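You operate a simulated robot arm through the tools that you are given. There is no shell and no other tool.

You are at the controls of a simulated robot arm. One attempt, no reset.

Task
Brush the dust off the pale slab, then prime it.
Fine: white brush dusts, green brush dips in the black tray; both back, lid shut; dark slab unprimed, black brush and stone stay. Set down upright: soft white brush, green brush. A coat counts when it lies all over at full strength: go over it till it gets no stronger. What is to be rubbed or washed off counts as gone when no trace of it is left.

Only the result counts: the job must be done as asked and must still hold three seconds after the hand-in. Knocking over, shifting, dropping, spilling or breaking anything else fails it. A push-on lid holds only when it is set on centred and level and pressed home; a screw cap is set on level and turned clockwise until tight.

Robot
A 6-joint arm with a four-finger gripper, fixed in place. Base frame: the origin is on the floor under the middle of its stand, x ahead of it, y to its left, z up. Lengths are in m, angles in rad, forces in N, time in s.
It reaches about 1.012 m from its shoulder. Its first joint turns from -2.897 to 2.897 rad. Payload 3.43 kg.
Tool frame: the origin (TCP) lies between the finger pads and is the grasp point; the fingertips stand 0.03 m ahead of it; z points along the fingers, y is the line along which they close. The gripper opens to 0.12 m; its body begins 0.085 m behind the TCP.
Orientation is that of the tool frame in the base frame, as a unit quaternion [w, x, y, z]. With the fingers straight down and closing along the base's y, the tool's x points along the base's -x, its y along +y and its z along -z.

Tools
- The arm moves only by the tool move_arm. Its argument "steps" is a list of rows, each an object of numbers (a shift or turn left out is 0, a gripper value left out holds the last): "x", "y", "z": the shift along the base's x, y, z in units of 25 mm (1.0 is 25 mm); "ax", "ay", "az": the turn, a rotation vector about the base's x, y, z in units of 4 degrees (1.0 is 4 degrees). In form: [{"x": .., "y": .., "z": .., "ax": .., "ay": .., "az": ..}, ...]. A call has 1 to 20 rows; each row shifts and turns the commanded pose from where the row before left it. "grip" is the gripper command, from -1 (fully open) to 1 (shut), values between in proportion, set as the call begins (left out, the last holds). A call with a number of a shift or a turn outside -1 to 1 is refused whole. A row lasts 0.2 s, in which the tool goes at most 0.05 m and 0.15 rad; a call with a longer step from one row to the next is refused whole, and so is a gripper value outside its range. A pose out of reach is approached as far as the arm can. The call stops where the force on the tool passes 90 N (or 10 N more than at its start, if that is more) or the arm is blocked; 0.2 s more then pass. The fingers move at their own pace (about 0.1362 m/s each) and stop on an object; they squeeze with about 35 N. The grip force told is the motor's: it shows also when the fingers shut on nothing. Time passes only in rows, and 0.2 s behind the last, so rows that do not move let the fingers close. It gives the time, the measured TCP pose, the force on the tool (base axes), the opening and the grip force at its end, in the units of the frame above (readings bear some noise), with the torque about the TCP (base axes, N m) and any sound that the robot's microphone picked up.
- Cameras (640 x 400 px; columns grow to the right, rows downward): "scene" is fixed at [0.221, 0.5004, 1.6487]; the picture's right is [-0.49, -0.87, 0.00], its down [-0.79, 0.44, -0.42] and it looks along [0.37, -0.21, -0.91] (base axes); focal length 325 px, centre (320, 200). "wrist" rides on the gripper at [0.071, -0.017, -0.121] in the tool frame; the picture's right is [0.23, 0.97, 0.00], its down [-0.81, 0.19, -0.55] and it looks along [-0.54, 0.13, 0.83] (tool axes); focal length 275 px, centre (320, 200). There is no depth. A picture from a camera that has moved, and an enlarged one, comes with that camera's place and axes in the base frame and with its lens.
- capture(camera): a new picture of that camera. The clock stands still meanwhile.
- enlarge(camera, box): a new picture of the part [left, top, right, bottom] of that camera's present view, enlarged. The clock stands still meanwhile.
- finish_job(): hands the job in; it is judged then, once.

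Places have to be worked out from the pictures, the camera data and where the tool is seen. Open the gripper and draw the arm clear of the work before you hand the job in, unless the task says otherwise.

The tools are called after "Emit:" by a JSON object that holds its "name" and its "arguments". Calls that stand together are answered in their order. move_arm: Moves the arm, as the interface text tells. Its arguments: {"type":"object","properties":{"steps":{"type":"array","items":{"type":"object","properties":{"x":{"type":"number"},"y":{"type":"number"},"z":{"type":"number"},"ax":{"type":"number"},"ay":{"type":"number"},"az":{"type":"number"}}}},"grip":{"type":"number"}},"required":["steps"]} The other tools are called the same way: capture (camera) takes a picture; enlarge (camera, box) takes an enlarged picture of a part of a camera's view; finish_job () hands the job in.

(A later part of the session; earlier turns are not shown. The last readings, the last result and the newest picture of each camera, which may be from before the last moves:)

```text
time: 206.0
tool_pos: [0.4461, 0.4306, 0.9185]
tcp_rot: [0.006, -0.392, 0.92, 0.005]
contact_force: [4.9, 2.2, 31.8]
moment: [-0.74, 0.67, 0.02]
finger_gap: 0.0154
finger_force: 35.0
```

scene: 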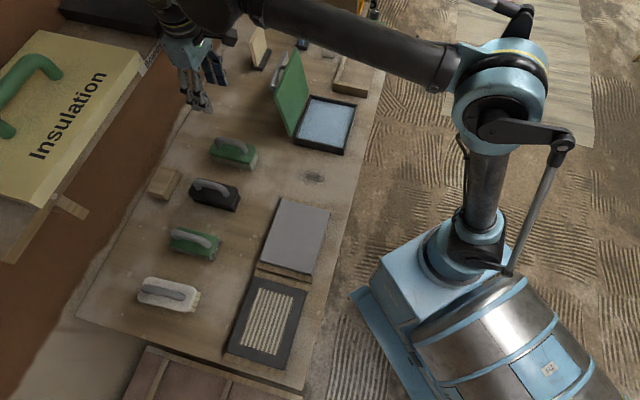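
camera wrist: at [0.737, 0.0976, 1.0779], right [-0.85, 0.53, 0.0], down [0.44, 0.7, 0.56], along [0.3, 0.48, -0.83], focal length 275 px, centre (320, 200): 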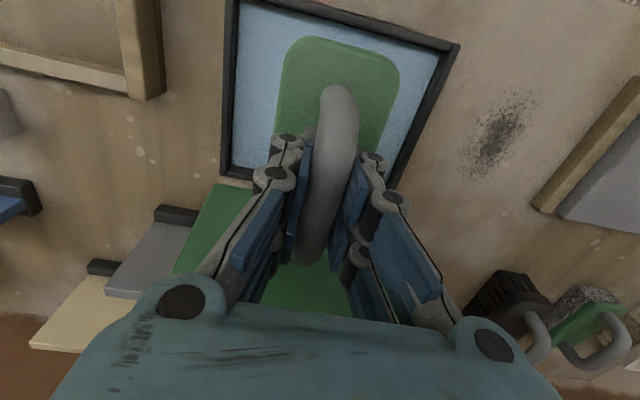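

Emit:
{"name": "move_arm", "arguments": {"steps": [{"x": 0.174, "y": 0.18}, {"x": 0.174, "y": 0.18}, {"x": 0.174, "y": 0.18}, {"x": 0.174, "y": 0.18}, {"x": 0.174, "y": 0.18}, {"x": 0.174, "y": 0.18}, {"x": 0.174, "y": 0.18}]}}

Emit:
{"name": "move_arm", "arguments": {"steps": [{"x": -0.174, "y": -0.18}, {"x": -0.174, "y": -0.18}, {"x": -0.174, "y": -0.18}, {"x": -0.174, "y": -0.18}, {"x": -0.174, "y": -0.18}, {"x": -0.174, "y": -0.18}, {"x": -0.174, "y": -0.18}]}}

Emit:
{"name": "enlarge", "arguments": {"camera": "scene", "box": [220, 170, 380, 270]}}

```text
time: 207.6
tool_pos: [0.4761, 0.4624, 0.9184]
tcp_rot: [0.006, -0.39, 0.921, 0.004]
contact_force: [-2.0, -2.0, 3.5]
moment: [-0.04, 0.02, 0.0]
finger_gap: 0.0158
finger_force: 35.2
```

```text
time: 209.2
tool_pos: [0.4467, 0.4317, 0.9189]
tcp_rot: [0.005, -0.391, 0.92, 0.004]
contact_force: [7.7, 7.9, 29.1]
moment: [-0.17, 0.15, 0.02]
finger_gap: 0.0154
finger_force: 34.8
```

```text
4.00 times, centred on (300, 220) of scene
camera zoom: at [0.221, 0.5004, 1.6487], right [-0.49, -0.87, 0.0], down [-0.79, 0.44, -0.42], along [0.37, -0.21, -0.91], focal length 1299 px, centre (400, 120)
```

zoom: 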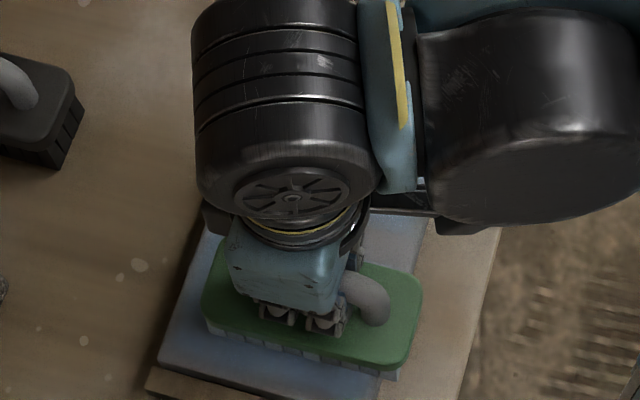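

Emit:
{"name": "move_arm", "arguments": {"steps": [{"x": 0.174, "y": 0.18, "z": -0.004}, {"x": 0.174, "y": 0.18, "z": -0.004}, {"x": 0.174, "y": 0.18, "z": -0.004}, {"x": 0.174, "y": 0.18, "z": -0.004}, {"x": 0.174, "y": 0.18, "z": -0.004}, {"x": 0.174, "y": 0.18, "z": -0.004}, {"x": 0.174, "y": 0.18, "z": -0.004}, {"x": -0.174, "y": -0.18, "z": 0.004}, {"x": -0.174, "y": -0.18, "z": 0.004}, {"x": -0.174, "y": -0.18, "z": 0.004}, {"x": -0.174, "y": -0.18, "z": 0.004}, {"x": -0.174, "y": -0.18, "z": 0.004}, {"x": -0.174, "y": -0.18, "z": 0.004}, {"x": -0.174, "y": -0.18, "z": 0.004}]}}

Emit:
{"name": "move_arm", "arguments": {"steps": [{"x": 0.174, "y": 0.18, "z": -0.004}, {"x": 0.174, "y": 0.18, "z": -0.004}, {"x": 0.174, "y": 0.18, "z": -0.004}, {"x": 0.174, "y": 0.18, "z": -0.004}, {"x": 0.174, "y": 0.18, "z": -0.004}, {"x": 0.174, "y": 0.18, "z": -0.004}, {"x": 0.174, "y": 0.18, "z": -0.004}, {"x": -0.174, "y": -0.18, "z": 0.004}, {"x": -0.174, "y": -0.18, "z": 0.004}, {"x": -0.174, "y": -0.18, "z": 0.004}, {"x": -0.174, "y": -0.18, "z": 0.004}]}}

Emit:
{"name": "move_arm", "arguments": {"steps": [{"z": 0.5}, {"z": 0.8}, {"z": 0.9}, {"x": 0.7, "y": -0.68}, {"x": 0.7, "y": -0.68}, {"x": 0.7, "y": -0.68}, {"x": 0.7, "y": -0.68}, {"x": 0.7, "y": -0.68}, {"x": 0.7, "y": -0.68}, {}]}}

Emit:
{"name": "enlarge", "arguments": {"camera": "scene", "box": [220, 170, 380, 270]}}

Emit:
{"name": "capture", "arguments": {"camera": "wrist"}}

```text
time: 212.2
tool_pos: [0.4476, 0.4309, 0.9186]
tcp_rot: [0.006, -0.391, 0.92, 0.004]
contact_force: [10.9, 9.5, 42.7]
moment: [-0.21, 0.18, 0.0]
finger_gap: 0.0155
finger_force: 34.5
```

```text
time: 214.6
tool_pos: [0.4594, 0.444, 0.9182]
tcp_rot: [0.006, -0.39, 0.921, 0.005]
contact_force: [11.0, 10.5, 39.0]
moment: [-0.02, -0.01, 0.01]
finger_gap: 0.0157
finger_force: 35.4
```

```text
time: 216.8
tool_pos: [0.5661, 0.3417, 0.9727]
tcp_rot: [0.004, -0.391, 0.92, 0.004]
contact_force: [0.3, -0.6, -1.3]
moment: [0.0, -0.02, 0.03]
finger_gap: 0.0158
finger_force: 34.7
```

```text
4.00 times, centred on (300, 220) of scene
camera zoom: at [0.221, 0.5004, 1.6487], right [-0.49, -0.87, 0.0], down [-0.79, 0.44, -0.42], along [0.37, -0.21, -0.91], focal length 1299 px, centre (400, 120)
```

zoom: 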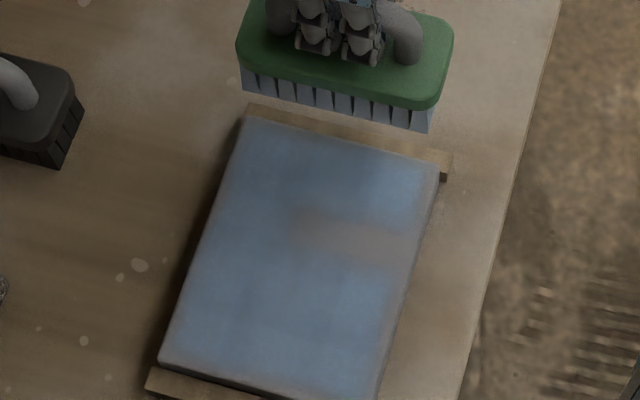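

```text
taken
camera wrist: at [0.5273, 0.2779, 1.092], right [-0.86, 0.51, 0.0], down [0.42, 0.71, 0.56], along [0.29, 0.49, -0.83], focal length 275 px, centre (320, 200)
```

wrist: 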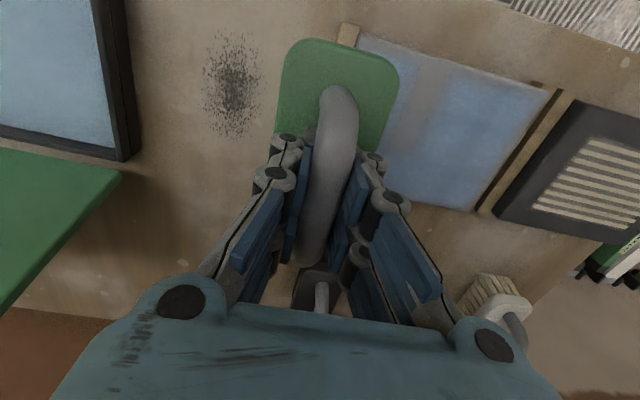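

Most of the slab is coated; the middle band and the edges still need work. I go back and re-dip the brush before continuing.

Emit:
{"name": "move_arm", "arguments": {"steps": [{"x": 0.4, "y": -0.35, "z": 0.2}, {"x": 0.84, "y": -0.723}, {"x": 0.84, "y": -0.723}, {"x": 0.84, "y": -0.723}, {"x": 0.84, "y": -0.723}, {"x": 0.84, "y": -0.723}, {"x": 0.84, "y": -0.723}, {"x": 0.84, "y": -0.723}, {"x": 0.84, "y": -0.723, "az": -0.15}, {"x": 0.84, "y": -0.723, "az": -0.15}, {"x": 0.44, "y": -0.37}, {}]}}

Emit:
{"name": "enlarge", "arguments": {"camera": "scene", "box": [264, 60, 392, 160]}}

```text
time: 219.4
tool_pos: [0.7746, 0.1619, 0.9773]
tcp_rot: [0.005, -0.382, 0.924, 0.004]
contact_force: [-0.1, -1.3, -1.9]
moment: [0.01, 0.01, 0.0]
finger_gap: 0.0156
finger_force: 34.9
```

```text
4.00 times, centred on (328, 110) of scene
camera zoom: at [0.221, 0.5004, 1.6487], right [-0.49, -0.87, 0.0], down [-0.79, 0.44, -0.42], along [0.37, -0.21, -0.91], focal length 1299 px, centre (288, 560)
```

zoom: 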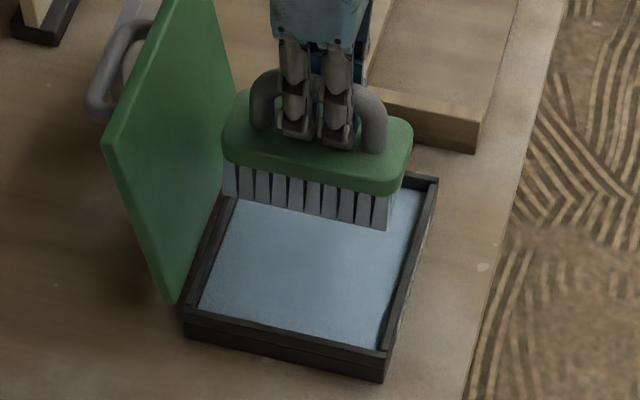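

Emit:
{"name": "move_arm", "arguments": {"steps": [{"x": 0.05, "y": -0.03, "z": -0.8}, {"z": -0.8}, {"z": -0.6}, {"z": -0.3}, {}]}}

Emit:
{"name": "move_arm", "arguments": {"steps": [{"z": -0.1}, {}]}}

```text
time: 220.6
tool_pos: [0.7761, 0.1594, 0.915]
tcp_rot: [0.005, -0.382, 0.924, 0.004]
contact_force: [-0.8, -0.3, -1.5]
moment: [0.02, 0.0, 0.02]
finger_gap: 0.0157
finger_force: 34.9
```

```text
time: 221.2
tool_pos: [0.7755, 0.1597, 0.9125]
tcp_rot: [0.005, -0.382, 0.924, 0.004]
contact_force: [0.5, 0.1, -1.4]
moment: [-0.02, 0.03, -0.02]
finger_gap: 0.0158
finger_force: 34.7
```

Emit:
{"name": "move_arm", "arguments": {"steps": [{"z": -0.1}, {}]}}

Emit:
{"name": "move_arm", "arguments": {"steps": [{"z": -0.1}, {}]}}

```text
time: 221.8
tool_pos: [0.776, 0.16, 0.9091]
tcp_rot: [0.006, -0.382, 0.924, 0.004]
contact_force: [-0.1, -0.1, -0.3]
moment: [0.02, -0.01, 0.04]
finger_gap: 0.0158
finger_force: 35.7
```

```text
time: 222.4
tool_pos: [0.7761, 0.1598, 0.9076]
tcp_rot: [0.005, -0.381, 0.924, 0.004]
contact_force: [-0.4, -0.5, -1.3]
moment: [-0.02, -0.05, 0.01]
finger_gap: 0.0156
finger_force: 34.9
```

Emit:
{"name": "move_arm", "arguments": {"steps": [{"z": -0.08}, {}]}}

Emit:
{"name": "move_arm", "arguments": {"steps": [{"z": -0.04}, {}]}}

Emit:
{"name": "enlarge", "arguments": {"camera": "scene", "box": [264, 60, 392, 160]}}

```text
time: 223.0
tool_pos: [0.7743, 0.159, 0.9058]
tcp_rot: [0.006, -0.382, 0.924, 0.004]
contact_force: [-0.2, 1.2, 5.5]
moment: [-0.32, 0.22, -0.07]
finger_gap: 0.0159
finger_force: 34.7
```

```text
time: 223.6
tool_pos: [0.7754, 0.16, 0.9062]
tcp_rot: [0.006, -0.382, 0.924, 0.004]
contact_force: [7.6, 4.3, 30.7]
moment: [-0.65, 0.61, 0.09]
finger_gap: 0.0156
finger_force: 34.9
```

```text
4.00 times, centred on (328, 110) of scene
camera zoom: at [0.221, 0.5004, 1.6487], right [-0.49, -0.87, 0.0], down [-0.79, 0.44, -0.42], along [0.37, -0.21, -0.91], focal length 1299 px, centre (288, 560)
```

zoom: 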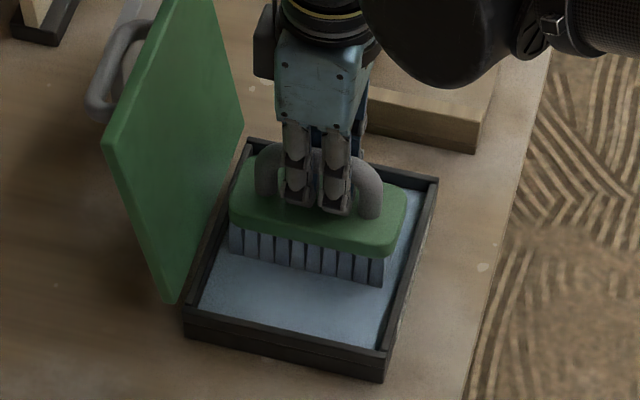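

Loaded again (blue bristles). I lift and go to the uncoated middle band of the slab.

Emit:
{"name": "move_arm", "arguments": {"steps": [{"z": 0.2}, {"z": 0.5}, {"z": 0.8}, {"z": 0.8}, {"z": 0.5, "x": -0.4, "y": 0.365}, {"x": -0.85, "y": 0.776}, {"x": -0.85, "y": 0.776}, {"x": -0.85, "y": 0.776}, {"x": -0.85, "y": 0.776}, {"x": -0.85, "y": 0.776}, {"x": -0.85, "y": 0.776}, {"x": -0.85, "y": 0.776}, {"x": -0.85, "y": 0.776}, {"x": -0.85, "y": 0.776}, {"x": -0.85, "y": 0.776, "az": 0.15}, {"x": -0.85, "y": 0.776, "az": 0.15}, {"x": -0.85, "y": 0.776}, {"x": -0.45, "y": 0.41}, {}]}}

Emit:
{"name": "enlarge", "arguments": {"camera": "wrist", "box": [140, 0, 500, 225]}}

```text
time: 227.6
tool_pos: [0.5013, 0.4123, 0.9744]
tcp_rot: [0.005, -0.391, 0.92, 0.004]
contact_force: [-0.3, 0.3, -1.5]
moment: [-0.01, -0.01, 0.0]
finger_gap: 0.0156
finger_force: 34.9
```

```text
1.78 times, centred on (320, 112) of wrist
camera zoom: at [0.463, 0.3472, 1.094], right [-0.86, 0.51, 0.0], down [0.42, 0.71, 0.56], along [0.29, 0.49, -0.83], focal length 489 px, centre (320, 356)
```

zoom: 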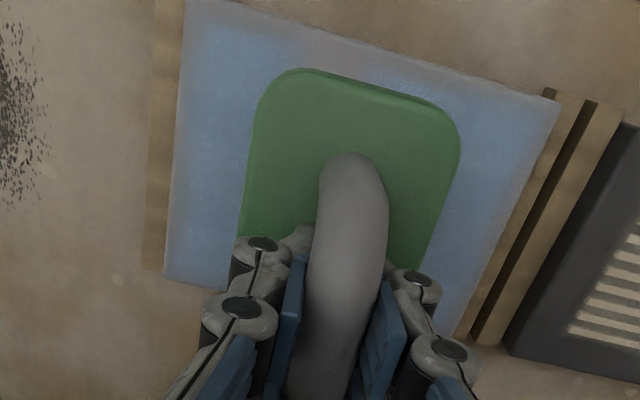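

Emit:
{"name": "move_arm", "arguments": {"steps": [{"z": -0.8}, {"z": -0.8}, {"z": -0.4}, {"z": -0.12}, {}]}}

Emit:
{"name": "move_arm", "arguments": {"steps": [{"z": -0.06}, {}]}}

```text
time: 228.8
tool_pos: [0.5015, 0.4121, 0.9209]
tcp_rot: [0.005, -0.392, 0.92, 0.004]
contact_force: [0.0, 0.0, -1.8]
moment: [-0.01, 0.0, 0.0]
finger_gap: 0.0158
finger_force: 35.2
```

```text
time: 229.4
tool_pos: [0.5014, 0.4127, 0.9199]
tcp_rot: [0.005, -0.392, 0.92, 0.004]
contact_force: [0.3, 0.4, -1.6]
moment: [0.03, 0.0, 0.0]
finger_gap: 0.0154
finger_force: 35.1
```

Emit:
{"name": "move_arm", "arguments": {"steps": [{"z": -0.05}, {}]}}

Emit:
{"name": "move_arm", "arguments": {"steps": [{"z": -0.03}, {}]}}

```text
time: 230.0
tool_pos: [0.5002, 0.4137, 0.9188]
tcp_rot: [0.005, -0.392, 0.92, 0.005]
contact_force: [3.1, 1.8, 16.0]
moment: [-0.59, 0.5, 0.06]
finger_gap: 0.0157
finger_force: 35.5
```

```text
time: 230.6
tool_pos: [0.5011, 0.4135, 0.9182]
tcp_rot: [0.005, -0.392, 0.92, 0.005]
contact_force: [8.4, 0.3, 39.7]
moment: [-0.25, 0.3, 0.05]
finger_gap: 0.0156
finger_force: 34.7
```

Emit:
{"name": "move_arm", "arguments": {"steps": [{"x": -0.174, "y": -0.18, "z": 0.003}, {"x": -0.174, "y": -0.18, "z": 0.003}, {"x": -0.174, "y": -0.18, "z": 0.003}, {"x": -0.174, "y": -0.18, "z": 0.003}, {"x": 0.174, "y": 0.18, "z": -0.004}, {"x": 0.174, "y": 0.18, "z": -0.004}, {"x": 0.174, "y": 0.18, "z": -0.004}, {"x": 0.174, "y": 0.18, "z": -0.004}, {"x": 0.174, "y": 0.18, "z": -0.004}, {"x": 0.174, "y": 0.18, "z": -0.004}, {"x": 0.174, "y": 0.18, "z": -0.004}]}}

Emit:
{"name": "move_arm", "arguments": {"steps": [{"x": -0.174, "y": -0.18, "z": 0.004}, {"x": -0.174, "y": -0.18, "z": 0.004}, {"x": -0.174, "y": -0.18, "z": 0.004}, {"x": -0.174, "y": -0.18, "z": 0.004}, {"x": -0.174, "y": -0.18, "z": 0.004}, {"x": -0.174, "y": -0.18, "z": 0.004}, {"x": -0.174, "y": -0.18, "z": 0.004}]}}

Emit:
{"name": "move_arm", "arguments": {"steps": [{"x": 0.174, "y": 0.18, "z": -0.004}, {"x": 0.174, "y": 0.18, "z": -0.004}, {"x": 0.174, "y": 0.18, "z": -0.004}, {"x": 0.174, "y": 0.18, "z": -0.004}, {"x": 0.174, "y": 0.18, "z": -0.004}, {"x": 0.174, "y": 0.18, "z": -0.004}, {"x": 0.174, "y": 0.18, "z": -0.004}, {"x": -0.174, "y": -0.18, "z": 0.004}, {"x": -0.174, "y": -0.18, "z": 0.004}, {"x": -0.174, "y": -0.18, "z": 0.004}, {"x": -0.174, "y": -0.18, "z": 0.004}, {"x": -0.174, "y": -0.18, "z": 0.004}, {"x": -0.174, "y": -0.18, "z": 0.004}, {"x": -0.174, "y": -0.18, "z": 0.004}]}}

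Emit:
{"name": "enlarge", "arguments": {"camera": "wrist", "box": [140, 0, 500, 225]}}

Emit:
{"name": "enlarge", "arguments": {"camera": "scene", "box": [220, 170, 380, 270]}}

```text
time: 233.0
tool_pos: [0.5131, 0.4256, 0.9183]
tcp_rot: [0.007, -0.39, 0.921, 0.005]
contact_force: [-6.3, -5.3, 22.0]
moment: [-0.49, 0.44, -0.03]
finger_gap: 0.0158
finger_force: 34.7
```

```text
time: 234.6
tool_pos: [0.4829, 0.3936, 0.9184]
tcp_rot: [0.005, -0.391, 0.92, 0.004]
contact_force: [0.1, 0.1, 0.8]
moment: [-0.1, 0.03, 0.02]
finger_gap: 0.0157
finger_force: 35.0
```

```text
time: 237.6
tool_pos: [0.4826, 0.3937, 0.9181]
tcp_rot: [0.004, -0.391, 0.92, 0.004]
contact_force: [-0.4, 0.1, 0.6]
moment: [-0.09, 0.04, 0.03]
finger_gap: 0.0156
finger_force: 35.3
```

```text
1.78 times, centred on (320, 112) of wrist
camera zoom: at [0.4451, 0.33, 1.0382], right [-0.86, 0.51, 0.0], down [0.42, 0.71, 0.56], along [0.29, 0.49, -0.83], focal length 489 px, centre (320, 356)
```

zoom: 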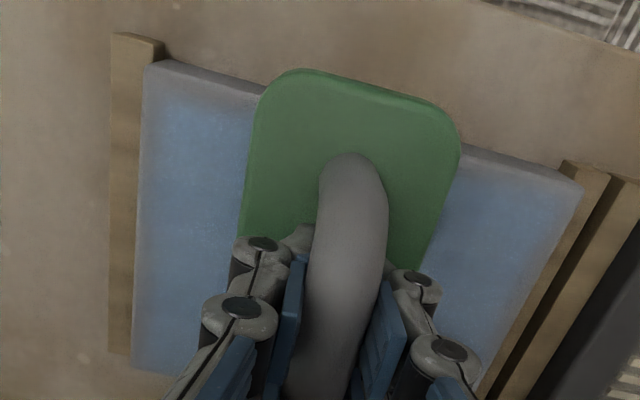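

```text
4.00 times, centred on (300, 220) of scene
camera zoom: at [0.221, 0.5004, 1.6487], right [-0.49, -0.87, 0.0], down [-0.79, 0.44, -0.42], along [0.37, -0.21, -0.91], focal length 1299 px, centre (400, 120)
```

zoom: 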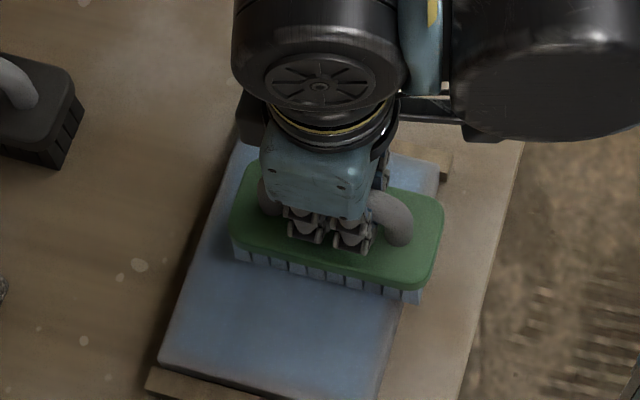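

The pressure faded on the robot-side end and the deposit fades within ~6 mm of the slab's edges, so I lower slightly and make longer strokes that run farther past both long edges.

Emit:
{"name": "move_arm", "arguments": {"steps": [{"z": -0.03}, {}]}}

```text
time: 238.2
tool_pos: [0.4837, 0.3938, 0.9174]
tcp_rot: [0.005, -0.392, 0.92, 0.004]
contact_force: [-0.4, 0.5, 25.6]
moment: [-0.6, 0.52, -0.03]
finger_gap: 0.0154
finger_force: 35.5
```

Emit:
{"name": "move_arm", "arguments": {"steps": [{"x": -0.174, "y": -0.18}, {"x": 0.174, "y": 0.18}, {"x": 0.174, "y": 0.18}, {"x": 0.174, "y": 0.18}, {"x": 0.174, "y": 0.18}, {"x": 0.174, "y": 0.18}, {"x": 0.174, "y": 0.18}, {"x": 0.174, "y": 0.18}, {"x": 0.174, "y": 0.18}, {"x": 0.174, "y": 0.18}]}}

Emit:
{"name": "move_arm", "arguments": {"steps": [{"x": -0.174, "y": -0.18}, {"x": -0.174, "y": -0.18}, {"x": -0.174, "y": -0.18}, {"x": -0.174, "y": -0.18}, {"x": -0.174, "y": -0.18}, {"x": -0.174, "y": -0.18}, {"x": -0.174, "y": -0.18}, {"x": -0.174, "y": -0.18}, {"x": -0.174, "y": -0.18}, {"x": -0.174, "y": -0.18}]}}

```text
time: 240.4
tool_pos: [0.516, 0.43, 0.9179]
tcp_rot: [0.004, -0.39, 0.921, 0.004]
contact_force: [-6.2, -6.4, 25.8]
moment: [-0.34, 0.3, -0.04]
finger_gap: 0.0156
finger_force: 34.8
```

```text
time: 242.6
tool_pos: [0.4733, 0.3855, 0.9195]
tcp_rot: [0.006, -0.392, 0.92, 0.004]
contact_force: [14.3, 14.6, 55.8]
moment: [-0.17, 0.1, 0.02]
finger_gap: 0.0157
finger_force: 34.8
```

Emit:
{"name": "move_arm", "arguments": {"steps": [{"z": 0.3}, {"x": -0.46, "y": 0.445}, {"x": -0.46, "y": 0.445}, {"z": -0.2}, {"z": -0.09}, {}]}}

```text
time: 244.0
tool_pos: [0.4521, 0.4086, 0.9188]
tcp_rot: [0.005, -0.391, 0.92, 0.004]
contact_force: [-2.3, -1.4, 22.8]
moment: [-0.72, 0.73, -0.02]
finger_gap: 0.0156
finger_force: 34.9
```

Emit:
{"name": "move_arm", "arguments": {"steps": [{"x": 0.174, "y": 0.18}, {"x": 0.174, "y": 0.18}, {"x": 0.174, "y": 0.18}, {"x": 0.174, "y": 0.18}, {"x": 0.174, "y": 0.18}, {"x": 0.174, "y": 0.18}, {"x": 0.174, "y": 0.18}, {"x": 0.174, "y": 0.18}, {"x": 0.174, "y": 0.18}, {"x": 0.174, "y": 0.18}]}}

Emit:
{"name": "move_arm", "arguments": {"steps": [{"x": -0.174, "y": -0.18}, {"x": -0.174, "y": -0.18}, {"x": -0.174, "y": -0.18}, {"x": -0.174, "y": -0.18}, {"x": -0.174, "y": -0.18}, {"x": -0.174, "y": -0.18}, {"x": -0.174, "y": -0.18}, {"x": -0.174, "y": -0.18}, {"x": -0.174, "y": -0.18}, {"x": -0.174, "y": -0.18}]}}

Emit:
{"name": "enlarge", "arguments": {"camera": "wrist", "box": [140, 0, 500, 225]}}

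Emit:
{"name": "enlarge", "arguments": {"camera": "scene", "box": [220, 170, 380, 270]}}

```text
time: 246.2
tool_pos: [0.4929, 0.4515, 0.9187]
tcp_rot: [0.006, -0.391, 0.921, 0.004]
contact_force: [-10.1, -12.1, 40.2]
moment: [-0.41, 0.37, 0.01]
finger_gap: 0.0158
finger_force: 35.0
```

```text
time: 248.4
tool_pos: [0.4513, 0.407, 0.9181]
tcp_rot: [0.005, -0.391, 0.92, 0.004]
contact_force: [2.6, 1.4, 10.8]
moment: [-0.16, 0.14, -0.02]
finger_gap: 0.0156
finger_force: 34.9
```

```text
1.78 times, centred on (320, 112) of wrist
camera zoom: at [0.4125, 0.343, 1.038], right [-0.86, 0.51, 0.0], down [0.42, 0.71, 0.56], along [0.29, 0.49, -0.83], focal length 489 px, centre (320, 356)
```

zoom: 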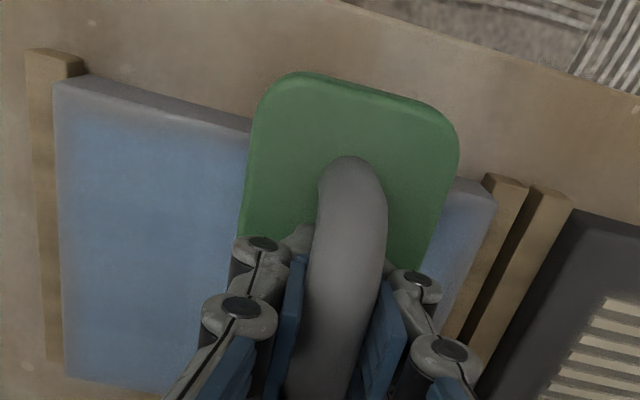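

```text
4.00 times, centred on (300, 220) of scene
camera zoom: at [0.221, 0.5004, 1.6487], right [-0.49, -0.87, 0.0], down [-0.79, 0.44, -0.42], along [0.37, -0.21, -0.91], focal length 1299 px, centre (400, 120)
```

zoom: 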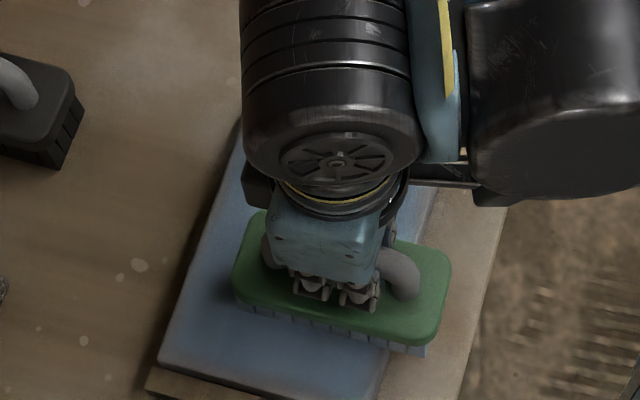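

The middle is even now. Next station toward the dark-slab end (s≈+0.05), same strokes.

Emit:
{"name": "move_arm", "arguments": {"steps": [{"z": 0.3}, {"x": -0.43, "y": 0.417}, {"x": -0.43, "y": 0.417}, {"z": -0.2}, {"z": -0.11}, {}]}}

```text
time: 249.8
tool_pos: [0.4301, 0.4287, 0.9178]
tcp_rot: [0.005, -0.392, 0.92, 0.003]
contact_force: [1.9, 0.1, 10.6]
moment: [-0.24, 0.22, 0.01]
finger_gap: 0.0155
finger_force: 34.9
```

Emit:
{"name": "move_arm", "arguments": {"steps": [{"z": -0.015, "x": 0.174, "y": 0.18}, {"x": 0.174, "y": 0.18}, {"x": 0.174, "y": 0.18}, {"x": 0.174, "y": 0.18}, {"x": 0.174, "y": 0.18}, {"x": 0.174, "y": 0.18}, {"x": 0.174, "y": 0.18}, {"x": 0.174, "y": 0.18}, {"x": 0.174, "y": 0.18}, {"x": 0.174, "y": 0.18}]}}

Emit:
{"name": "move_arm", "arguments": {"steps": [{"x": -0.174, "y": -0.18}, {"x": -0.174, "y": -0.18}, {"x": -0.174, "y": -0.18}, {"x": -0.174, "y": -0.18}, {"x": -0.174, "y": -0.18}, {"x": -0.174, "y": -0.18}, {"x": -0.174, "y": -0.18}, {"x": -0.174, "y": -0.18}, {"x": -0.174, "y": -0.18}, {"x": -0.174, "y": -0.18}]}}

```text
time: 252.0
tool_pos: [0.472, 0.4725, 0.9179]
tcp_rot: [0.006, -0.391, 0.92, 0.004]
contact_force: [-7.6, -8.0, 33.2]
moment: [-0.34, 0.34, 0.04]
finger_gap: 0.0158
finger_force: 35.6
```

```text
time: 254.2
tool_pos: [0.4299, 0.4281, 0.9179]
tcp_rot: [0.006, -0.391, 0.92, 0.004]
contact_force: [12.1, 9.3, 43.9]
moment: [-0.16, 0.03, 0.05]
finger_gap: 0.0158
finger_force: 35.4
```

Emit:
{"name": "move_arm", "arguments": {"steps": [{"z": 0.3}, {"x": -0.345, "y": 0.333}, {"x": -0.345, "y": 0.333}, {"z": -0.2}, {}]}}

Emit:
{"name": "move_arm", "arguments": {"steps": [{"z": -0.08}, {}]}}

Emit:
{"name": "enlarge", "arguments": {"camera": "scene", "box": [230, 210, 342, 280]}}

Emit:
{"name": "enlarge", "arguments": {"camera": "wrist", "box": [140, 0, 500, 225]}}

```text
time: 255.4
tool_pos: [0.4144, 0.444, 0.9202]
tcp_rot: [0.005, -0.392, 0.92, 0.004]
contact_force: [-0.1, -0.4, -1.5]
moment: [-0.02, -0.02, -0.01]
finger_gap: 0.0157
finger_force: 35.2
```

```text
time: 256.0
tool_pos: [0.413, 0.4452, 0.9181]
tcp_rot: [0.005, -0.391, 0.92, 0.004]
contact_force: [-0.3, 0.5, 8.3]
moment: [-0.2, 0.18, 0.03]
finger_gap: 0.0155
finger_force: 34.7
```

```text
5.71 times, centred on (286, 245) of scene
camera zoom: at [0.221, 0.5004, 1.6487], right [-0.49, -0.87, 0.0], down [-0.79, 0.44, -0.42], along [0.37, -0.21, -0.91], focal length 1856 px, centre (514, -57)
```

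zoom: 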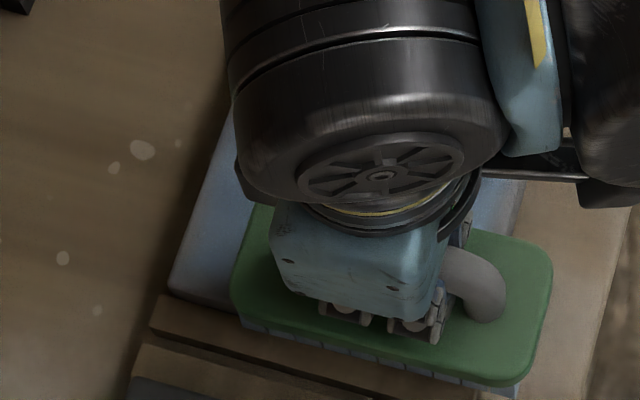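

```text
1.78 times, centred on (320, 112) of wrist
camera zoom: at [0.3754, 0.381, 1.0382], right [-0.86, 0.51, 0.0], down [0.42, 0.71, 0.56], along [0.29, 0.49, -0.83], focal length 489 px, centre (320, 356)
```

zoom: 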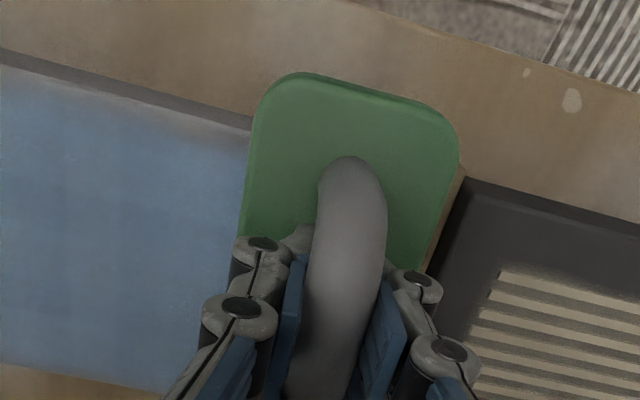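

The stop is lower than the slab, so the overhang is harmless and the dark slab is clear. I add slight pressure and stroke this edge.

Emit:
{"name": "move_arm", "arguments": {"steps": [{"z": -0.02, "x": 0.174, "y": 0.18}, {"x": 0.174, "y": 0.18}, {"x": 0.174, "y": 0.18}, {"x": 0.174, "y": 0.18}, {"x": 0.174, "y": 0.18}, {"x": 0.174, "y": 0.18}, {"x": 0.174, "y": 0.18}, {"x": 0.174, "y": 0.18}, {"x": 0.174, "y": 0.18}, {"x": 0.174, "y": 0.18}]}}

Emit:
{"name": "move_arm", "arguments": {"steps": [{"x": -0.174, "y": -0.18}, {"x": -0.174, "y": -0.18}, {"x": -0.174, "y": -0.18}, {"x": -0.174, "y": -0.18}, {"x": -0.174, "y": -0.18}, {"x": -0.174, "y": -0.18}, {"x": -0.174, "y": -0.18}, {"x": -0.174, "y": -0.18}, {"x": -0.174, "y": -0.18}, {"x": -0.174, "y": -0.18}]}}

```text
time: 258.2
tool_pos: [0.4545, 0.4883, 0.9178]
tcp_rot: [0.006, -0.39, 0.921, 0.004]
contact_force: [-9.6, -9.7, 36.0]
moment: [-0.41, 0.33, -0.04]
finger_gap: 0.0155
finger_force: 35.5
```

```text
time: 260.4
tool_pos: [0.4113, 0.4454, 0.9177]
tcp_rot: [0.006, -0.391, 0.92, 0.005]
contact_force: [16.0, 19.7, 67.3]
moment: [-0.05, 0.08, 0.02]
finger_gap: 0.0157
finger_force: 35.3
```

I lift and look at the whole slab.

Emit:
{"name": "move_arm", "arguments": {"steps": [{"z": 0.4}, {"z": 0.8}, {"z": 0.9}, {"x": 0.7, "y": -0.68}, {"x": 0.7, "y": -0.68}, {"x": 0.7, "y": -0.68}, {"x": 0.7, "y": -0.68}, {"x": 0.7, "y": -0.68}, {"x": 0.7, "y": -0.68}, {"x": 0.7, "y": -0.68}, {}]}}

Emit:
{"name": "enlarge", "arguments": {"camera": "scene", "box": [230, 180, 358, 280]}}

Emit:
{"name": "enlarge", "arguments": {"camera": "wrist", "box": [300, 0, 620, 200]}}

```text
time: 262.8
tool_pos: [0.5359, 0.3283, 0.9699]
tcp_rot: [0.004, -0.391, 0.92, 0.004]
contact_force: [0.6, 0.4, -0.8]
moment: [-0.01, -0.01, 0.0]
finger_gap: 0.0154
finger_force: 34.4
```

```text
4.00 times, centred on (294, 230) of scene
camera zoom: at [0.221, 0.5004, 1.6487], right [-0.49, -0.87, 0.0], down [-0.79, 0.44, -0.42], along [0.37, -0.21, -0.91], focal length 1299 px, centre (424, 80)
```

zoom: 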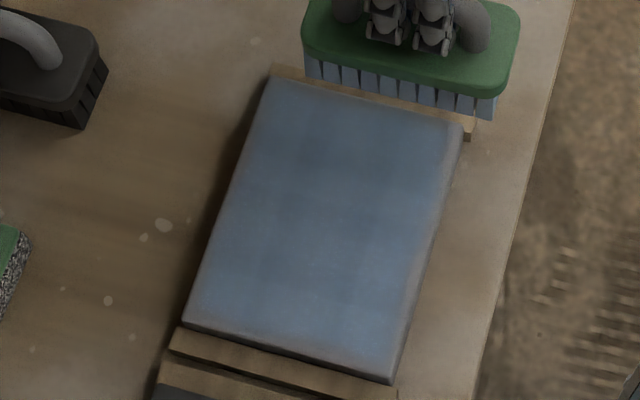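

```text
2.00 times, centred on (460, 100) of wrist
camera zoom: at [0.4978, 0.2627, 1.0899], right [-0.86, 0.51, 0.0], down [0.42, 0.71, 0.56], along [0.29, 0.49, -0.83], focal length 551 px, centre (40, 400)
```

zoom: 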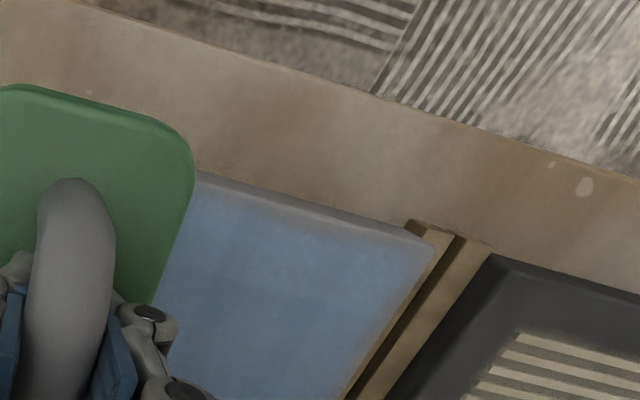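

The coat is even over the middle; the outer few millimetres along the edges and this lid-side end still look thin. I re-dip for edge-focused passes.

Emit:
{"name": "move_arm", "arguments": {"steps": [{"x": 0.4, "y": -0.28, "z": 0.3}, {"x": 0.8, "y": -0.562}, {"x": 0.8, "y": -0.562}, {"x": 0.8, "y": -0.562}, {"x": 0.8, "y": -0.562}, {"x": 0.8, "y": -0.562}, {"x": 0.8, "y": -0.562}, {"x": 0.8, "y": -0.562}, {"x": 0.8, "y": -0.562}, {"x": 0.8, "y": -0.562, "az": -0.15}, {"x": 0.8, "y": -0.562, "az": -0.15}, {"x": 0.8, "y": -0.562}, {"x": 0.4, "y": -0.28}, {}]}}

Emit:
{"name": "enlarge", "arguments": {"camera": "scene", "box": [264, 60, 392, 160]}}

Emit:
{"name": "enlarge", "arguments": {"camera": "scene", "box": [240, 190, 340, 280]}}

```text
time: 265.8
tool_pos: [0.7744, 0.1569, 0.976]
tcp_rot: [0.005, -0.382, 0.924, 0.004]
contact_force: [-0.1, -0.2, -1.0]
moment: [0.0, 0.03, 0.01]
finger_gap: 0.0155
finger_force: 34.8
```

```text
4.00 times, centred on (328, 110) of scene
camera zoom: at [0.221, 0.5004, 1.6487], right [-0.49, -0.87, 0.0], down [-0.79, 0.44, -0.42], along [0.37, -0.21, -0.91], focal length 1299 px, centre (288, 560)
```

zoom: 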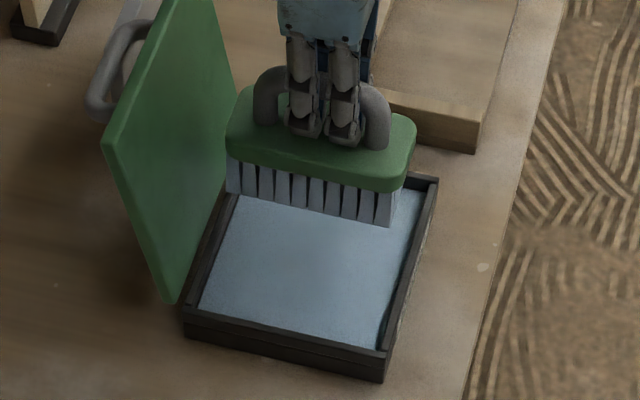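

```text
4.44 times, centred on (290, 235) of scene
camera zoom: at [0.221, 0.5004, 1.6487], right [-0.49, -0.87, 0.0], down [-0.79, 0.44, -0.42], along [0.37, -0.21, -0.91], focal length 1443 px, centre (453, 44)
```

zoom: 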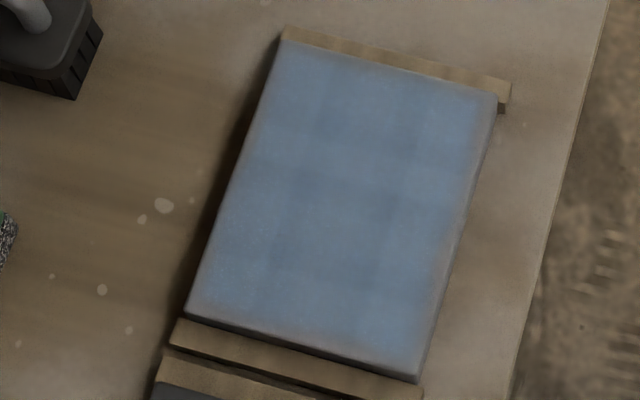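

Emit:
{"name": "move_arm", "arguments": {"steps": [{"x": 0.05, "y": 0.1, "z": -0.8}, {"z": -0.8}, {"z": -0.6}, {"z": -0.3}, {"z": -0.2}, {}]}}

Emit:
{"name": "move_arm", "arguments": {"steps": [{"z": -0.1}, {}]}}

```text
time: 267.2
tool_pos: [0.7755, 0.16, 0.9098]
tcp_rot: [0.005, -0.382, 0.924, 0.004]
contact_force: [0.1, 0.9, -2.2]
moment: [0.0, 0.0, 0.02]
finger_gap: 0.0157
finger_force: 35.2
```

```text
time: 267.8
tool_pos: [0.7761, 0.1592, 0.9072]
tcp_rot: [0.005, -0.383, 0.924, 0.004]
contact_force: [0.4, -0.2, -1.4]
moment: [0.0, 0.03, -0.01]
finger_gap: 0.0156
finger_force: 34.6
```

Emit:
{"name": "move_arm", "arguments": {"steps": [{"z": -0.08}, {}]}}

Emit:
{"name": "move_arm", "arguments": {"steps": [{"z": -0.04}, {}]}}

```text
time: 268.4
tool_pos: [0.7761, 0.1591, 0.9057]
tcp_rot: [0.005, -0.381, 0.924, 0.004]
contact_force: [3.8, 1.7, 21.5]
moment: [-0.71, 0.6, 0.05]
finger_gap: 0.0156
finger_force: 35.0
```

```text
time: 269.0
tool_pos: [0.7758, 0.1609, 0.9068]
tcp_rot: [0.006, -0.382, 0.924, 0.005]
contact_force: [12.8, 8.5, 41.8]
moment: [-0.55, 0.57, 0.06]
finger_gap: 0.0158
finger_force: 35.1
```

Loaded again. I lift and go to the lid-side end, this time overlapping that edge (s≈−0.073) and starting beyond the robot-side edge.

Emit:
{"name": "move_arm", "arguments": {"steps": [{"z": 0.2}, {"z": 0.5}, {"z": 0.8}, {"z": 0.8}, {"z": 0.3, "x": -0.4, "y": 0.284}, {"x": -0.79, "y": 0.568}, {"x": -0.79, "y": 0.568}, {"x": -0.79, "y": 0.568}, {"x": -0.79, "y": 0.568}, {"x": -0.79, "y": 0.568}, {"x": -0.79, "y": 0.568}, {"x": -0.79, "y": 0.568}, {"x": -0.79, "y": 0.568}, {"x": -0.79, "y": 0.568}, {"x": -0.79, "y": 0.568, "az": 0.15}, {"x": -0.79, "y": 0.568, "az": 0.15}, {"x": -0.79, "y": 0.568}, {"x": -0.4, "y": 0.284}, {}]}}

Emit:
{"name": "enlarge", "arguments": {"camera": "wrist", "box": [180, 0, 500, 200]}}

```text
time: 273.0
tool_pos: [0.5181, 0.3463, 0.9695]
tcp_rot: [0.005, -0.392, 0.92, 0.004]
contact_force: [0.2, 0.0, -1.6]
moment: [-0.03, -0.05, -0.03]
finger_gap: 0.0155
finger_force: 35.0
```

```text
2.00 times, centred on (340, 100) of wrist
camera zoom: at [0.4798, 0.2809, 1.0886], right [-0.86, 0.51, 0.0], down [0.42, 0.71, 0.56], along [0.29, 0.49, -0.83], focal length 551 px, centre (280, 400)
```

zoom: 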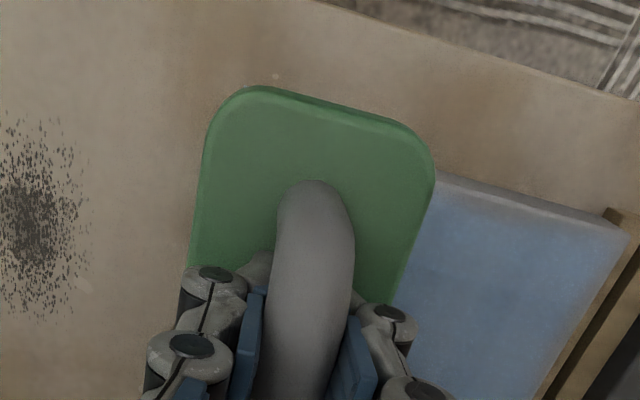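

Emit:
{"name": "move_arm", "arguments": {"steps": [{"z": -0.8}, {"z": -0.8}, {"z": -0.3}, {}]}}

Emit:
{"name": "move_arm", "arguments": {"steps": [{"z": -0.08}, {}]}}

```text
time: 274.0
tool_pos: [0.5176, 0.3439, 0.9225]
tcp_rot: [0.005, -0.391, 0.92, 0.004]
contact_force: [-0.6, -0.4, -1.7]
moment: [-0.05, -0.02, 0.04]
finger_gap: 0.0157
finger_force: 35.1
```

```text
time: 274.6
tool_pos: [0.5187, 0.3444, 0.9199]
tcp_rot: [0.005, -0.391, 0.92, 0.004]
contact_force: [-0.2, 0.0, -1.5]
moment: [-0.04, 0.02, -0.02]
finger_gap: 0.0154
finger_force: 34.5
```

Emit:
{"name": "move_arm", "arguments": {"steps": [{"z": -0.05}, {}]}}

Emit:
{"name": "move_arm", "arguments": {"steps": [{"z": -0.03}, {}]}}

```text
time: 275.2
tool_pos: [0.5184, 0.3434, 0.9194]
tcp_rot: [0.004, -0.392, 0.92, 0.003]
contact_force: [-0.1, 0.1, -2.0]
moment: [-0.01, 0.0, 0.0]
finger_gap: 0.0157
finger_force: 35.1
```

```text
time: 275.8
tool_pos: [0.5191, 0.344, 0.9192]
tcp_rot: [0.004, -0.391, 0.92, 0.005]
contact_force: [1.2, 1.2, 4.0]
moment: [-0.12, 0.06, 0.01]
finger_gap: 0.0155
finger_force: 35.0
```

Emit:
{"name": "move_arm", "arguments": {"steps": [{"z": -0.02}, {"x": 0.174, "y": 0.18}, {"x": 0.174, "y": 0.18}, {"x": 0.174, "y": 0.18}, {"x": 0.174, "y": 0.18}, {"x": -0.174, "y": -0.18}, {"x": -0.174, "y": -0.18}, {"x": -0.174, "y": -0.18}, {"x": -0.174, "y": -0.18}]}}

Emit:
{"name": "move_arm", "arguments": {"steps": [{"x": 0.174, "y": 0.18}, {"x": 0.174, "y": 0.18}, {"x": 0.174, "y": 0.18}, {"x": 0.174, "y": 0.18}, {"x": 0.174, "y": 0.18}, {"x": 0.174, "y": 0.18}, {"x": 0.174, "y": 0.18}, {"x": 0.174, "y": 0.18}, {"x": 0.174, "y": 0.18}, {"x": 0.174, "y": 0.18}, {"x": 0.174, "y": 0.18}]}}

```text
time: 277.8
tool_pos: [0.518, 0.3449, 0.9172]
tcp_rot: [0.007, -0.392, 0.92, 0.004]
contact_force: [10.4, 9.6, 41.0]
moment: [-0.02, -0.07, -0.01]
finger_gap: 0.0155
finger_force: 35.5
```

```text
time: 280.2
tool_pos: [0.5664, 0.3922, 0.9191]
tcp_rot: [0.006, -0.39, 0.921, 0.004]
contact_force: [-11.1, -12.9, 45.8]
moment: [-0.63, 0.56, -0.01]
finger_gap: 0.0158
finger_force: 34.8
```

Emit:
{"name": "move_arm", "arguments": {"steps": [{"z": 0.008, "x": -0.174, "y": -0.18}, {"x": -0.174, "y": -0.18}, {"x": -0.174, "y": -0.18}, {"x": -0.174, "y": -0.18}, {"x": 0.174, "y": 0.18}, {"x": 0.174, "y": 0.18}, {"x": 0.174, "y": 0.18}, {"x": 0.174, "y": 0.18}]}}

Emit:
{"name": "move_arm", "arguments": {"steps": [{"x": -0.174, "y": -0.18}, {"x": -0.174, "y": -0.18}, {"x": -0.174, "y": -0.18}, {"x": -0.174, "y": -0.18}, {"x": -0.174, "y": -0.18}, {"x": -0.174, "y": -0.18}, {"x": -0.174, "y": -0.18}, {"x": -0.174, "y": -0.18}, {"x": -0.174, "y": -0.18}, {"x": -0.174, "y": -0.18}, {"x": -0.174, "y": -0.18}]}}

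Emit:
{"name": "enlarge", "arguments": {"camera": "scene", "box": [230, 180, 358, 280]}}

```text
time: 282.0
tool_pos: [0.565, 0.3923, 0.9179]
tcp_rot: [0.006, -0.391, 0.92, 0.004]
contact_force: [-13.5, -12.9, 47.5]
moment: [-0.72, 0.69, 0.01]
finger_gap: 0.0157
finger_force: 35.1
```

```text
time: 284.4
tool_pos: [0.5188, 0.3433, 0.9178]
tcp_rot: [0.005, -0.392, 0.92, 0.005]
contact_force: [3.3, 4.3, 17.2]
moment: [-0.14, 0.11, -0.03]
finger_gap: 0.0155
finger_force: 35.2
```

```text
4.00 times, centred on (294, 230) of scene
camera zoom: at [0.221, 0.5004, 1.6487], right [-0.49, -0.87, 0.0], down [-0.79, 0.44, -0.42], along [0.37, -0.21, -0.91], focal length 1299 px, centre (424, 80)
```

zoom: 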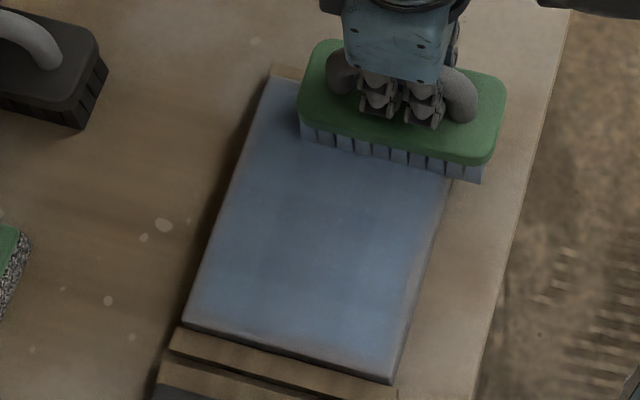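

Next station (s≈−0.038): same pattern with extra strokes at both ends.

Emit:
{"name": "move_arm", "arguments": {"steps": [{"z": 0.25}, {"x": -0.503, "y": 0.487}, {"x": -0.503, "y": 0.487}, {"z": -0.2}, {"z": -0.065}, {}]}}

```text
time: 285.8
tool_pos: [0.4929, 0.3672, 0.9192]
tcp_rot: [0.005, -0.391, 0.92, 0.004]
contact_force: [2.9, 0.0, 34.2]
moment: [-0.85, 0.72, 0.06]
finger_gap: 0.0157
finger_force: 34.7
```

Emit:
{"name": "move_arm", "arguments": {"steps": [{"x": 0.174, "y": 0.18}, {"x": 0.174, "y": 0.18}, {"x": 0.174, "y": 0.18}, {"x": 0.174, "y": 0.18}, {"x": -0.174, "y": -0.18}, {"x": -0.174, "y": -0.18}, {"x": -0.174, "y": -0.18}, {"x": -0.174, "y": -0.18}]}}

Emit:
{"name": "move_arm", "arguments": {"steps": [{"x": 0.174, "y": 0.18}, {"x": 0.174, "y": 0.18}, {"x": 0.174, "y": 0.18}, {"x": 0.174, "y": 0.18}, {"x": 0.174, "y": 0.18}, {"x": 0.174, "y": 0.18}, {"x": 0.174, "y": 0.18}, {"x": 0.174, "y": 0.18}, {"x": 0.174, "y": 0.18}, {"x": 0.174, "y": 0.18}, {"x": 0.174, "y": 0.18}]}}

Emit:
{"name": "move_arm", "arguments": {"steps": [{"x": -0.174, "y": -0.18}, {"x": -0.174, "y": -0.18}, {"x": -0.174, "y": -0.18}, {"x": -0.174, "y": -0.18}, {"x": 0.174, "y": 0.18}, {"x": 0.174, "y": 0.18}, {"x": 0.174, "y": 0.18}, {"x": 0.174, "y": 0.18}]}}

Emit:
{"name": "move_arm", "arguments": {"steps": [{"x": -0.174, "y": -0.18}, {"x": -0.174, "y": -0.18}, {"x": -0.174, "y": -0.18}, {"x": -0.174, "y": -0.18}, {"x": -0.174, "y": -0.18}, {"x": -0.174, "y": -0.18}, {"x": -0.174, "y": -0.18}, {"x": -0.174, "y": -0.18}, {"x": -0.174, "y": -0.18}, {"x": -0.174, "y": -0.18}, {"x": -0.174, "y": -0.18}]}}

Emit:
{"name": "enlarge", "arguments": {"camera": "wrist", "box": [140, 0, 500, 225]}}

```text
time: 287.6
tool_pos: [0.4941, 0.3687, 0.918]
tcp_rot: [0.006, -0.392, 0.92, 0.004]
contact_force: [17.3, 16.8, 67.6]
moment: [-0.22, 0.17, 0.01]
finger_gap: 0.016
finger_force: 34.5
```

```text
time: 290.0
tool_pos: [0.5405, 0.4176, 0.9176]
tcp_rot: [0.006, -0.391, 0.92, 0.005]
contact_force: [-9.9, -10.4, 40.0]
moment: [-0.56, 0.54, 0.02]
finger_gap: 0.0156
finger_force: 34.6
```

```text
time: 291.8
tool_pos: [0.538, 0.4163, 0.9183]
tcp_rot: [0.005, -0.391, 0.92, 0.004]
contact_force: [-16.2, -18.1, 65.7]
moment: [-0.86, 0.72, 0.01]
finger_gap: 0.0157
finger_force: 34.6
```

```text
time: 294.2
tool_pos: [0.4936, 0.3702, 0.9186]
tcp_rot: [0.006, -0.391, 0.92, 0.004]
contact_force: [17.8, 18.6, 69.1]
moment: [-0.33, 0.25, 0.0]
finger_gap: 0.0161
finger_force: 34.7
```

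```text
1.78 times, centred on (320, 112) of wrist
camera zoom: at [0.4563, 0.305, 1.0374], right [-0.86, 0.51, 0.0], down [0.42, 0.71, 0.56], along [0.29, 0.49, -0.83], focal length 489 px, centre (320, 356)
```

zoom: 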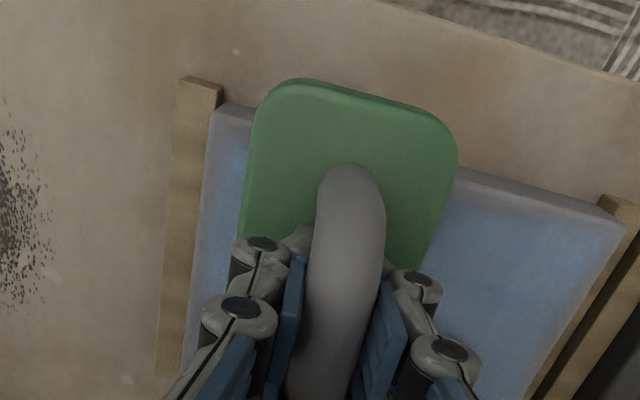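

Pressure crept up to ~69 N, so I ease off for the next station (s≈−0.003).

Emit:
{"name": "move_arm", "arguments": {"steps": [{"z": 0.25}, {"x": -0.503, "y": 0.487}, {"x": -0.503, "y": 0.487}, {"z": -0.2}, {"z": -0.035}, {}]}}

```text
time: 295.6
tool_pos: [0.4676, 0.3926, 0.9174]
tcp_rot: [0.006, -0.391, 0.92, 0.005]
contact_force: [3.7, 6.1, 45.9]
moment: [-0.72, 0.75, -0.04]
finger_gap: 0.0158
finger_force: 35.1
```

Emit:
{"name": "move_arm", "arguments": {"steps": [{"z": 0.02, "x": 0.174, "y": 0.18}, {"x": 0.174, "y": 0.18}, {"x": 0.174, "y": 0.18}, {"x": 0.174, "y": 0.18}, {"x": -0.174, "y": -0.18}, {"x": -0.174, "y": -0.18}, {"x": -0.174, "y": -0.18}, {"x": -0.174, "y": -0.18}]}}

Emit:
{"name": "move_arm", "arguments": {"steps": [{"x": 0.174, "y": 0.18}, {"x": 0.174, "y": 0.18}, {"x": 0.174, "y": 0.18}, {"x": 0.174, "y": 0.18}, {"x": 0.174, "y": 0.18}, {"x": 0.174, "y": 0.18}, {"x": 0.174, "y": 0.18}, {"x": 0.174, "y": 0.18}, {"x": 0.174, "y": 0.18}, {"x": 0.174, "y": 0.18}, {"x": 0.174, "y": 0.18}]}}

Emit:
{"name": "move_arm", "arguments": {"steps": [{"x": -0.174, "y": -0.18}, {"x": -0.174, "y": -0.18}, {"x": -0.174, "y": -0.18}, {"x": -0.174, "y": -0.18}, {"x": 0.174, "y": 0.18}, {"x": 0.174, "y": 0.18}, {"x": 0.174, "y": 0.18}, {"x": 0.174, "y": 0.18}]}}

Emit:
{"name": "move_arm", "arguments": {"steps": [{"x": -0.174, "y": -0.18}, {"x": -0.174, "y": -0.18}, {"x": -0.174, "y": -0.18}, {"x": -0.174, "y": -0.18}, {"x": -0.174, "y": -0.18}, {"x": -0.174, "y": -0.18}, {"x": -0.174, "y": -0.18}, {"x": -0.174, "y": -0.18}, {"x": -0.174, "y": -0.18}, {"x": -0.174, "y": -0.18}, {"x": -0.174, "y": -0.18}]}}

```text
time: 297.4
tool_pos: [0.4668, 0.3929, 0.9194]
tcp_rot: [0.005, -0.39, 0.921, 0.004]
contact_force: [3.2, 0.7, 10.0]
moment: [0.04, -0.06, 0.01]
finger_gap: 0.0154
finger_force: 34.6
```

```text
time: 299.8
tool_pos: [0.5147, 0.4427, 0.9182]
tcp_rot: [0.005, -0.392, 0.92, 0.005]
contact_force: [-6.2, -6.6, 24.9]
moment: [-0.4, 0.37, 0.0]
finger_gap: 0.0155
finger_force: 34.8
```

```text
time: 301.6
tool_pos: [0.5142, 0.442, 0.9184]
tcp_rot: [0.005, -0.391, 0.92, 0.004]
contact_force: [-7.0, -6.0, 18.6]
moment: [-0.41, 0.37, 0.02]
finger_gap: 0.0158
finger_force: 34.9
```

```text
time: 304.0
tool_pos: [0.4687, 0.3931, 0.9181]
tcp_rot: [0.005, -0.392, 0.92, 0.004]
contact_force: [2.5, 2.1, 8.3]
moment: [-0.1, 0.04, 0.03]
finger_gap: 0.0155
finger_force: 35.3
```

Emit:
{"name": "move_arm", "arguments": {"steps": [{"z": 0.25}, {"x": -0.503, "y": 0.487}, {"x": -0.503, "y": 0.487}, {"z": -0.2}, {"z": -0.075}, {}]}}

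```text
time: 305.4
tool_pos: [0.4433, 0.4176, 0.9182]
tcp_rot: [0.005, -0.391, 0.92, 0.004]
contact_force: [6.2, 5.4, 36.7]
moment: [-0.47, 0.45, 0.03]
finger_gap: 0.0156
finger_force: 35.3
```

Emit:
{"name": "move_arm", "arguments": {"steps": [{"z": 0.012, "x": 0.174, "y": 0.18}, {"x": 0.174, "y": 0.18}, {"x": 0.174, "y": 0.18}, {"x": 0.174, "y": 0.18}, {"x": -0.174, "y": -0.18}, {"x": -0.174, "y": -0.18}, {"x": -0.174, "y": -0.18}, {"x": -0.174, "y": -0.18}]}}

Emit:
{"name": "move_arm", "arguments": {"steps": [{"x": 0.174, "y": 0.18}, {"x": 0.174, "y": 0.18}, {"x": 0.174, "y": 0.18}, {"x": 0.174, "y": 0.18}, {"x": 0.174, "y": 0.18}, {"x": 0.174, "y": 0.18}, {"x": 0.174, "y": 0.18}, {"x": 0.174, "y": 0.18}, {"x": 0.174, "y": 0.18}, {"x": 0.174, "y": 0.18}, {"x": 0.174, "y": 0.18}]}}

Emit:
{"name": "move_arm", "arguments": {"steps": [{"x": -0.174, "y": -0.18}, {"x": -0.174, "y": -0.18}, {"x": -0.174, "y": -0.18}, {"x": -0.174, "y": -0.18}, {"x": 0.174, "y": 0.18}, {"x": 0.174, "y": 0.18}, {"x": 0.174, "y": 0.18}, {"x": 0.174, "y": 0.18}]}}

Emit:
{"name": "move_arm", "arguments": {"steps": [{"x": -0.174, "y": -0.18}, {"x": -0.174, "y": -0.18}, {"x": -0.174, "y": -0.18}, {"x": -0.174, "y": -0.18}, {"x": -0.174, "y": -0.18}, {"x": -0.174, "y": -0.18}, {"x": -0.174, "y": -0.18}, {"x": -0.174, "y": -0.18}, {"x": -0.174, "y": -0.18}, {"x": -0.174, "y": -0.18}, {"x": -0.174, "y": -0.18}]}}

Emit:
{"name": "enlarge", "arguments": {"camera": "wrist", "box": [140, 0, 500, 225]}}

```text
time: 307.2
tool_pos: [0.4438, 0.4177, 0.9178]
tcp_rot: [0.005, -0.39, 0.921, 0.004]
contact_force: [15.0, 13.6, 55.1]
moment: [-0.15, 0.13, 0.0]
finger_gap: 0.0156
finger_force: 34.5
```

```text
time: 309.6
tool_pos: [0.49, 0.4673, 0.919]
tcp_rot: [0.006, -0.392, 0.92, 0.004]
contact_force: [-6.9, -5.5, 25.4]
moment: [-0.35, 0.37, 0.01]
finger_gap: 0.0157
finger_force: 34.5
```

```text
time: 311.4
tool_pos: [0.4901, 0.4661, 0.9171]
tcp_rot: [0.005, -0.392, 0.92, 0.004]
contact_force: [-5.5, -5.4, 20.2]
moment: [-0.71, 0.65, 0.03]
finger_gap: 0.0158
finger_force: 34.8
```

```text
time: 313.8
tool_pos: [0.4433, 0.4181, 0.9176]
tcp_rot: [0.006, -0.39, 0.921, 0.004]
contact_force: [17.0, 15.9, 62.4]
moment: [-0.24, 0.13, 0.02]
finger_gap: 0.0158
finger_force: 34.9
```

```text
1.78 times, centred on (320, 112) of wrist
camera zoom: at [0.405, 0.3532, 1.0375], right [-0.86, 0.51, 0.0], down [0.42, 0.71, 0.56], along [0.29, 0.49, -0.83], focal length 489 px, centre (320, 356)
```

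zoom: 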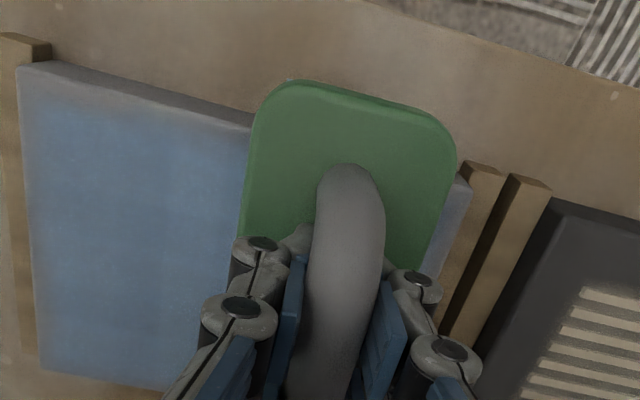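

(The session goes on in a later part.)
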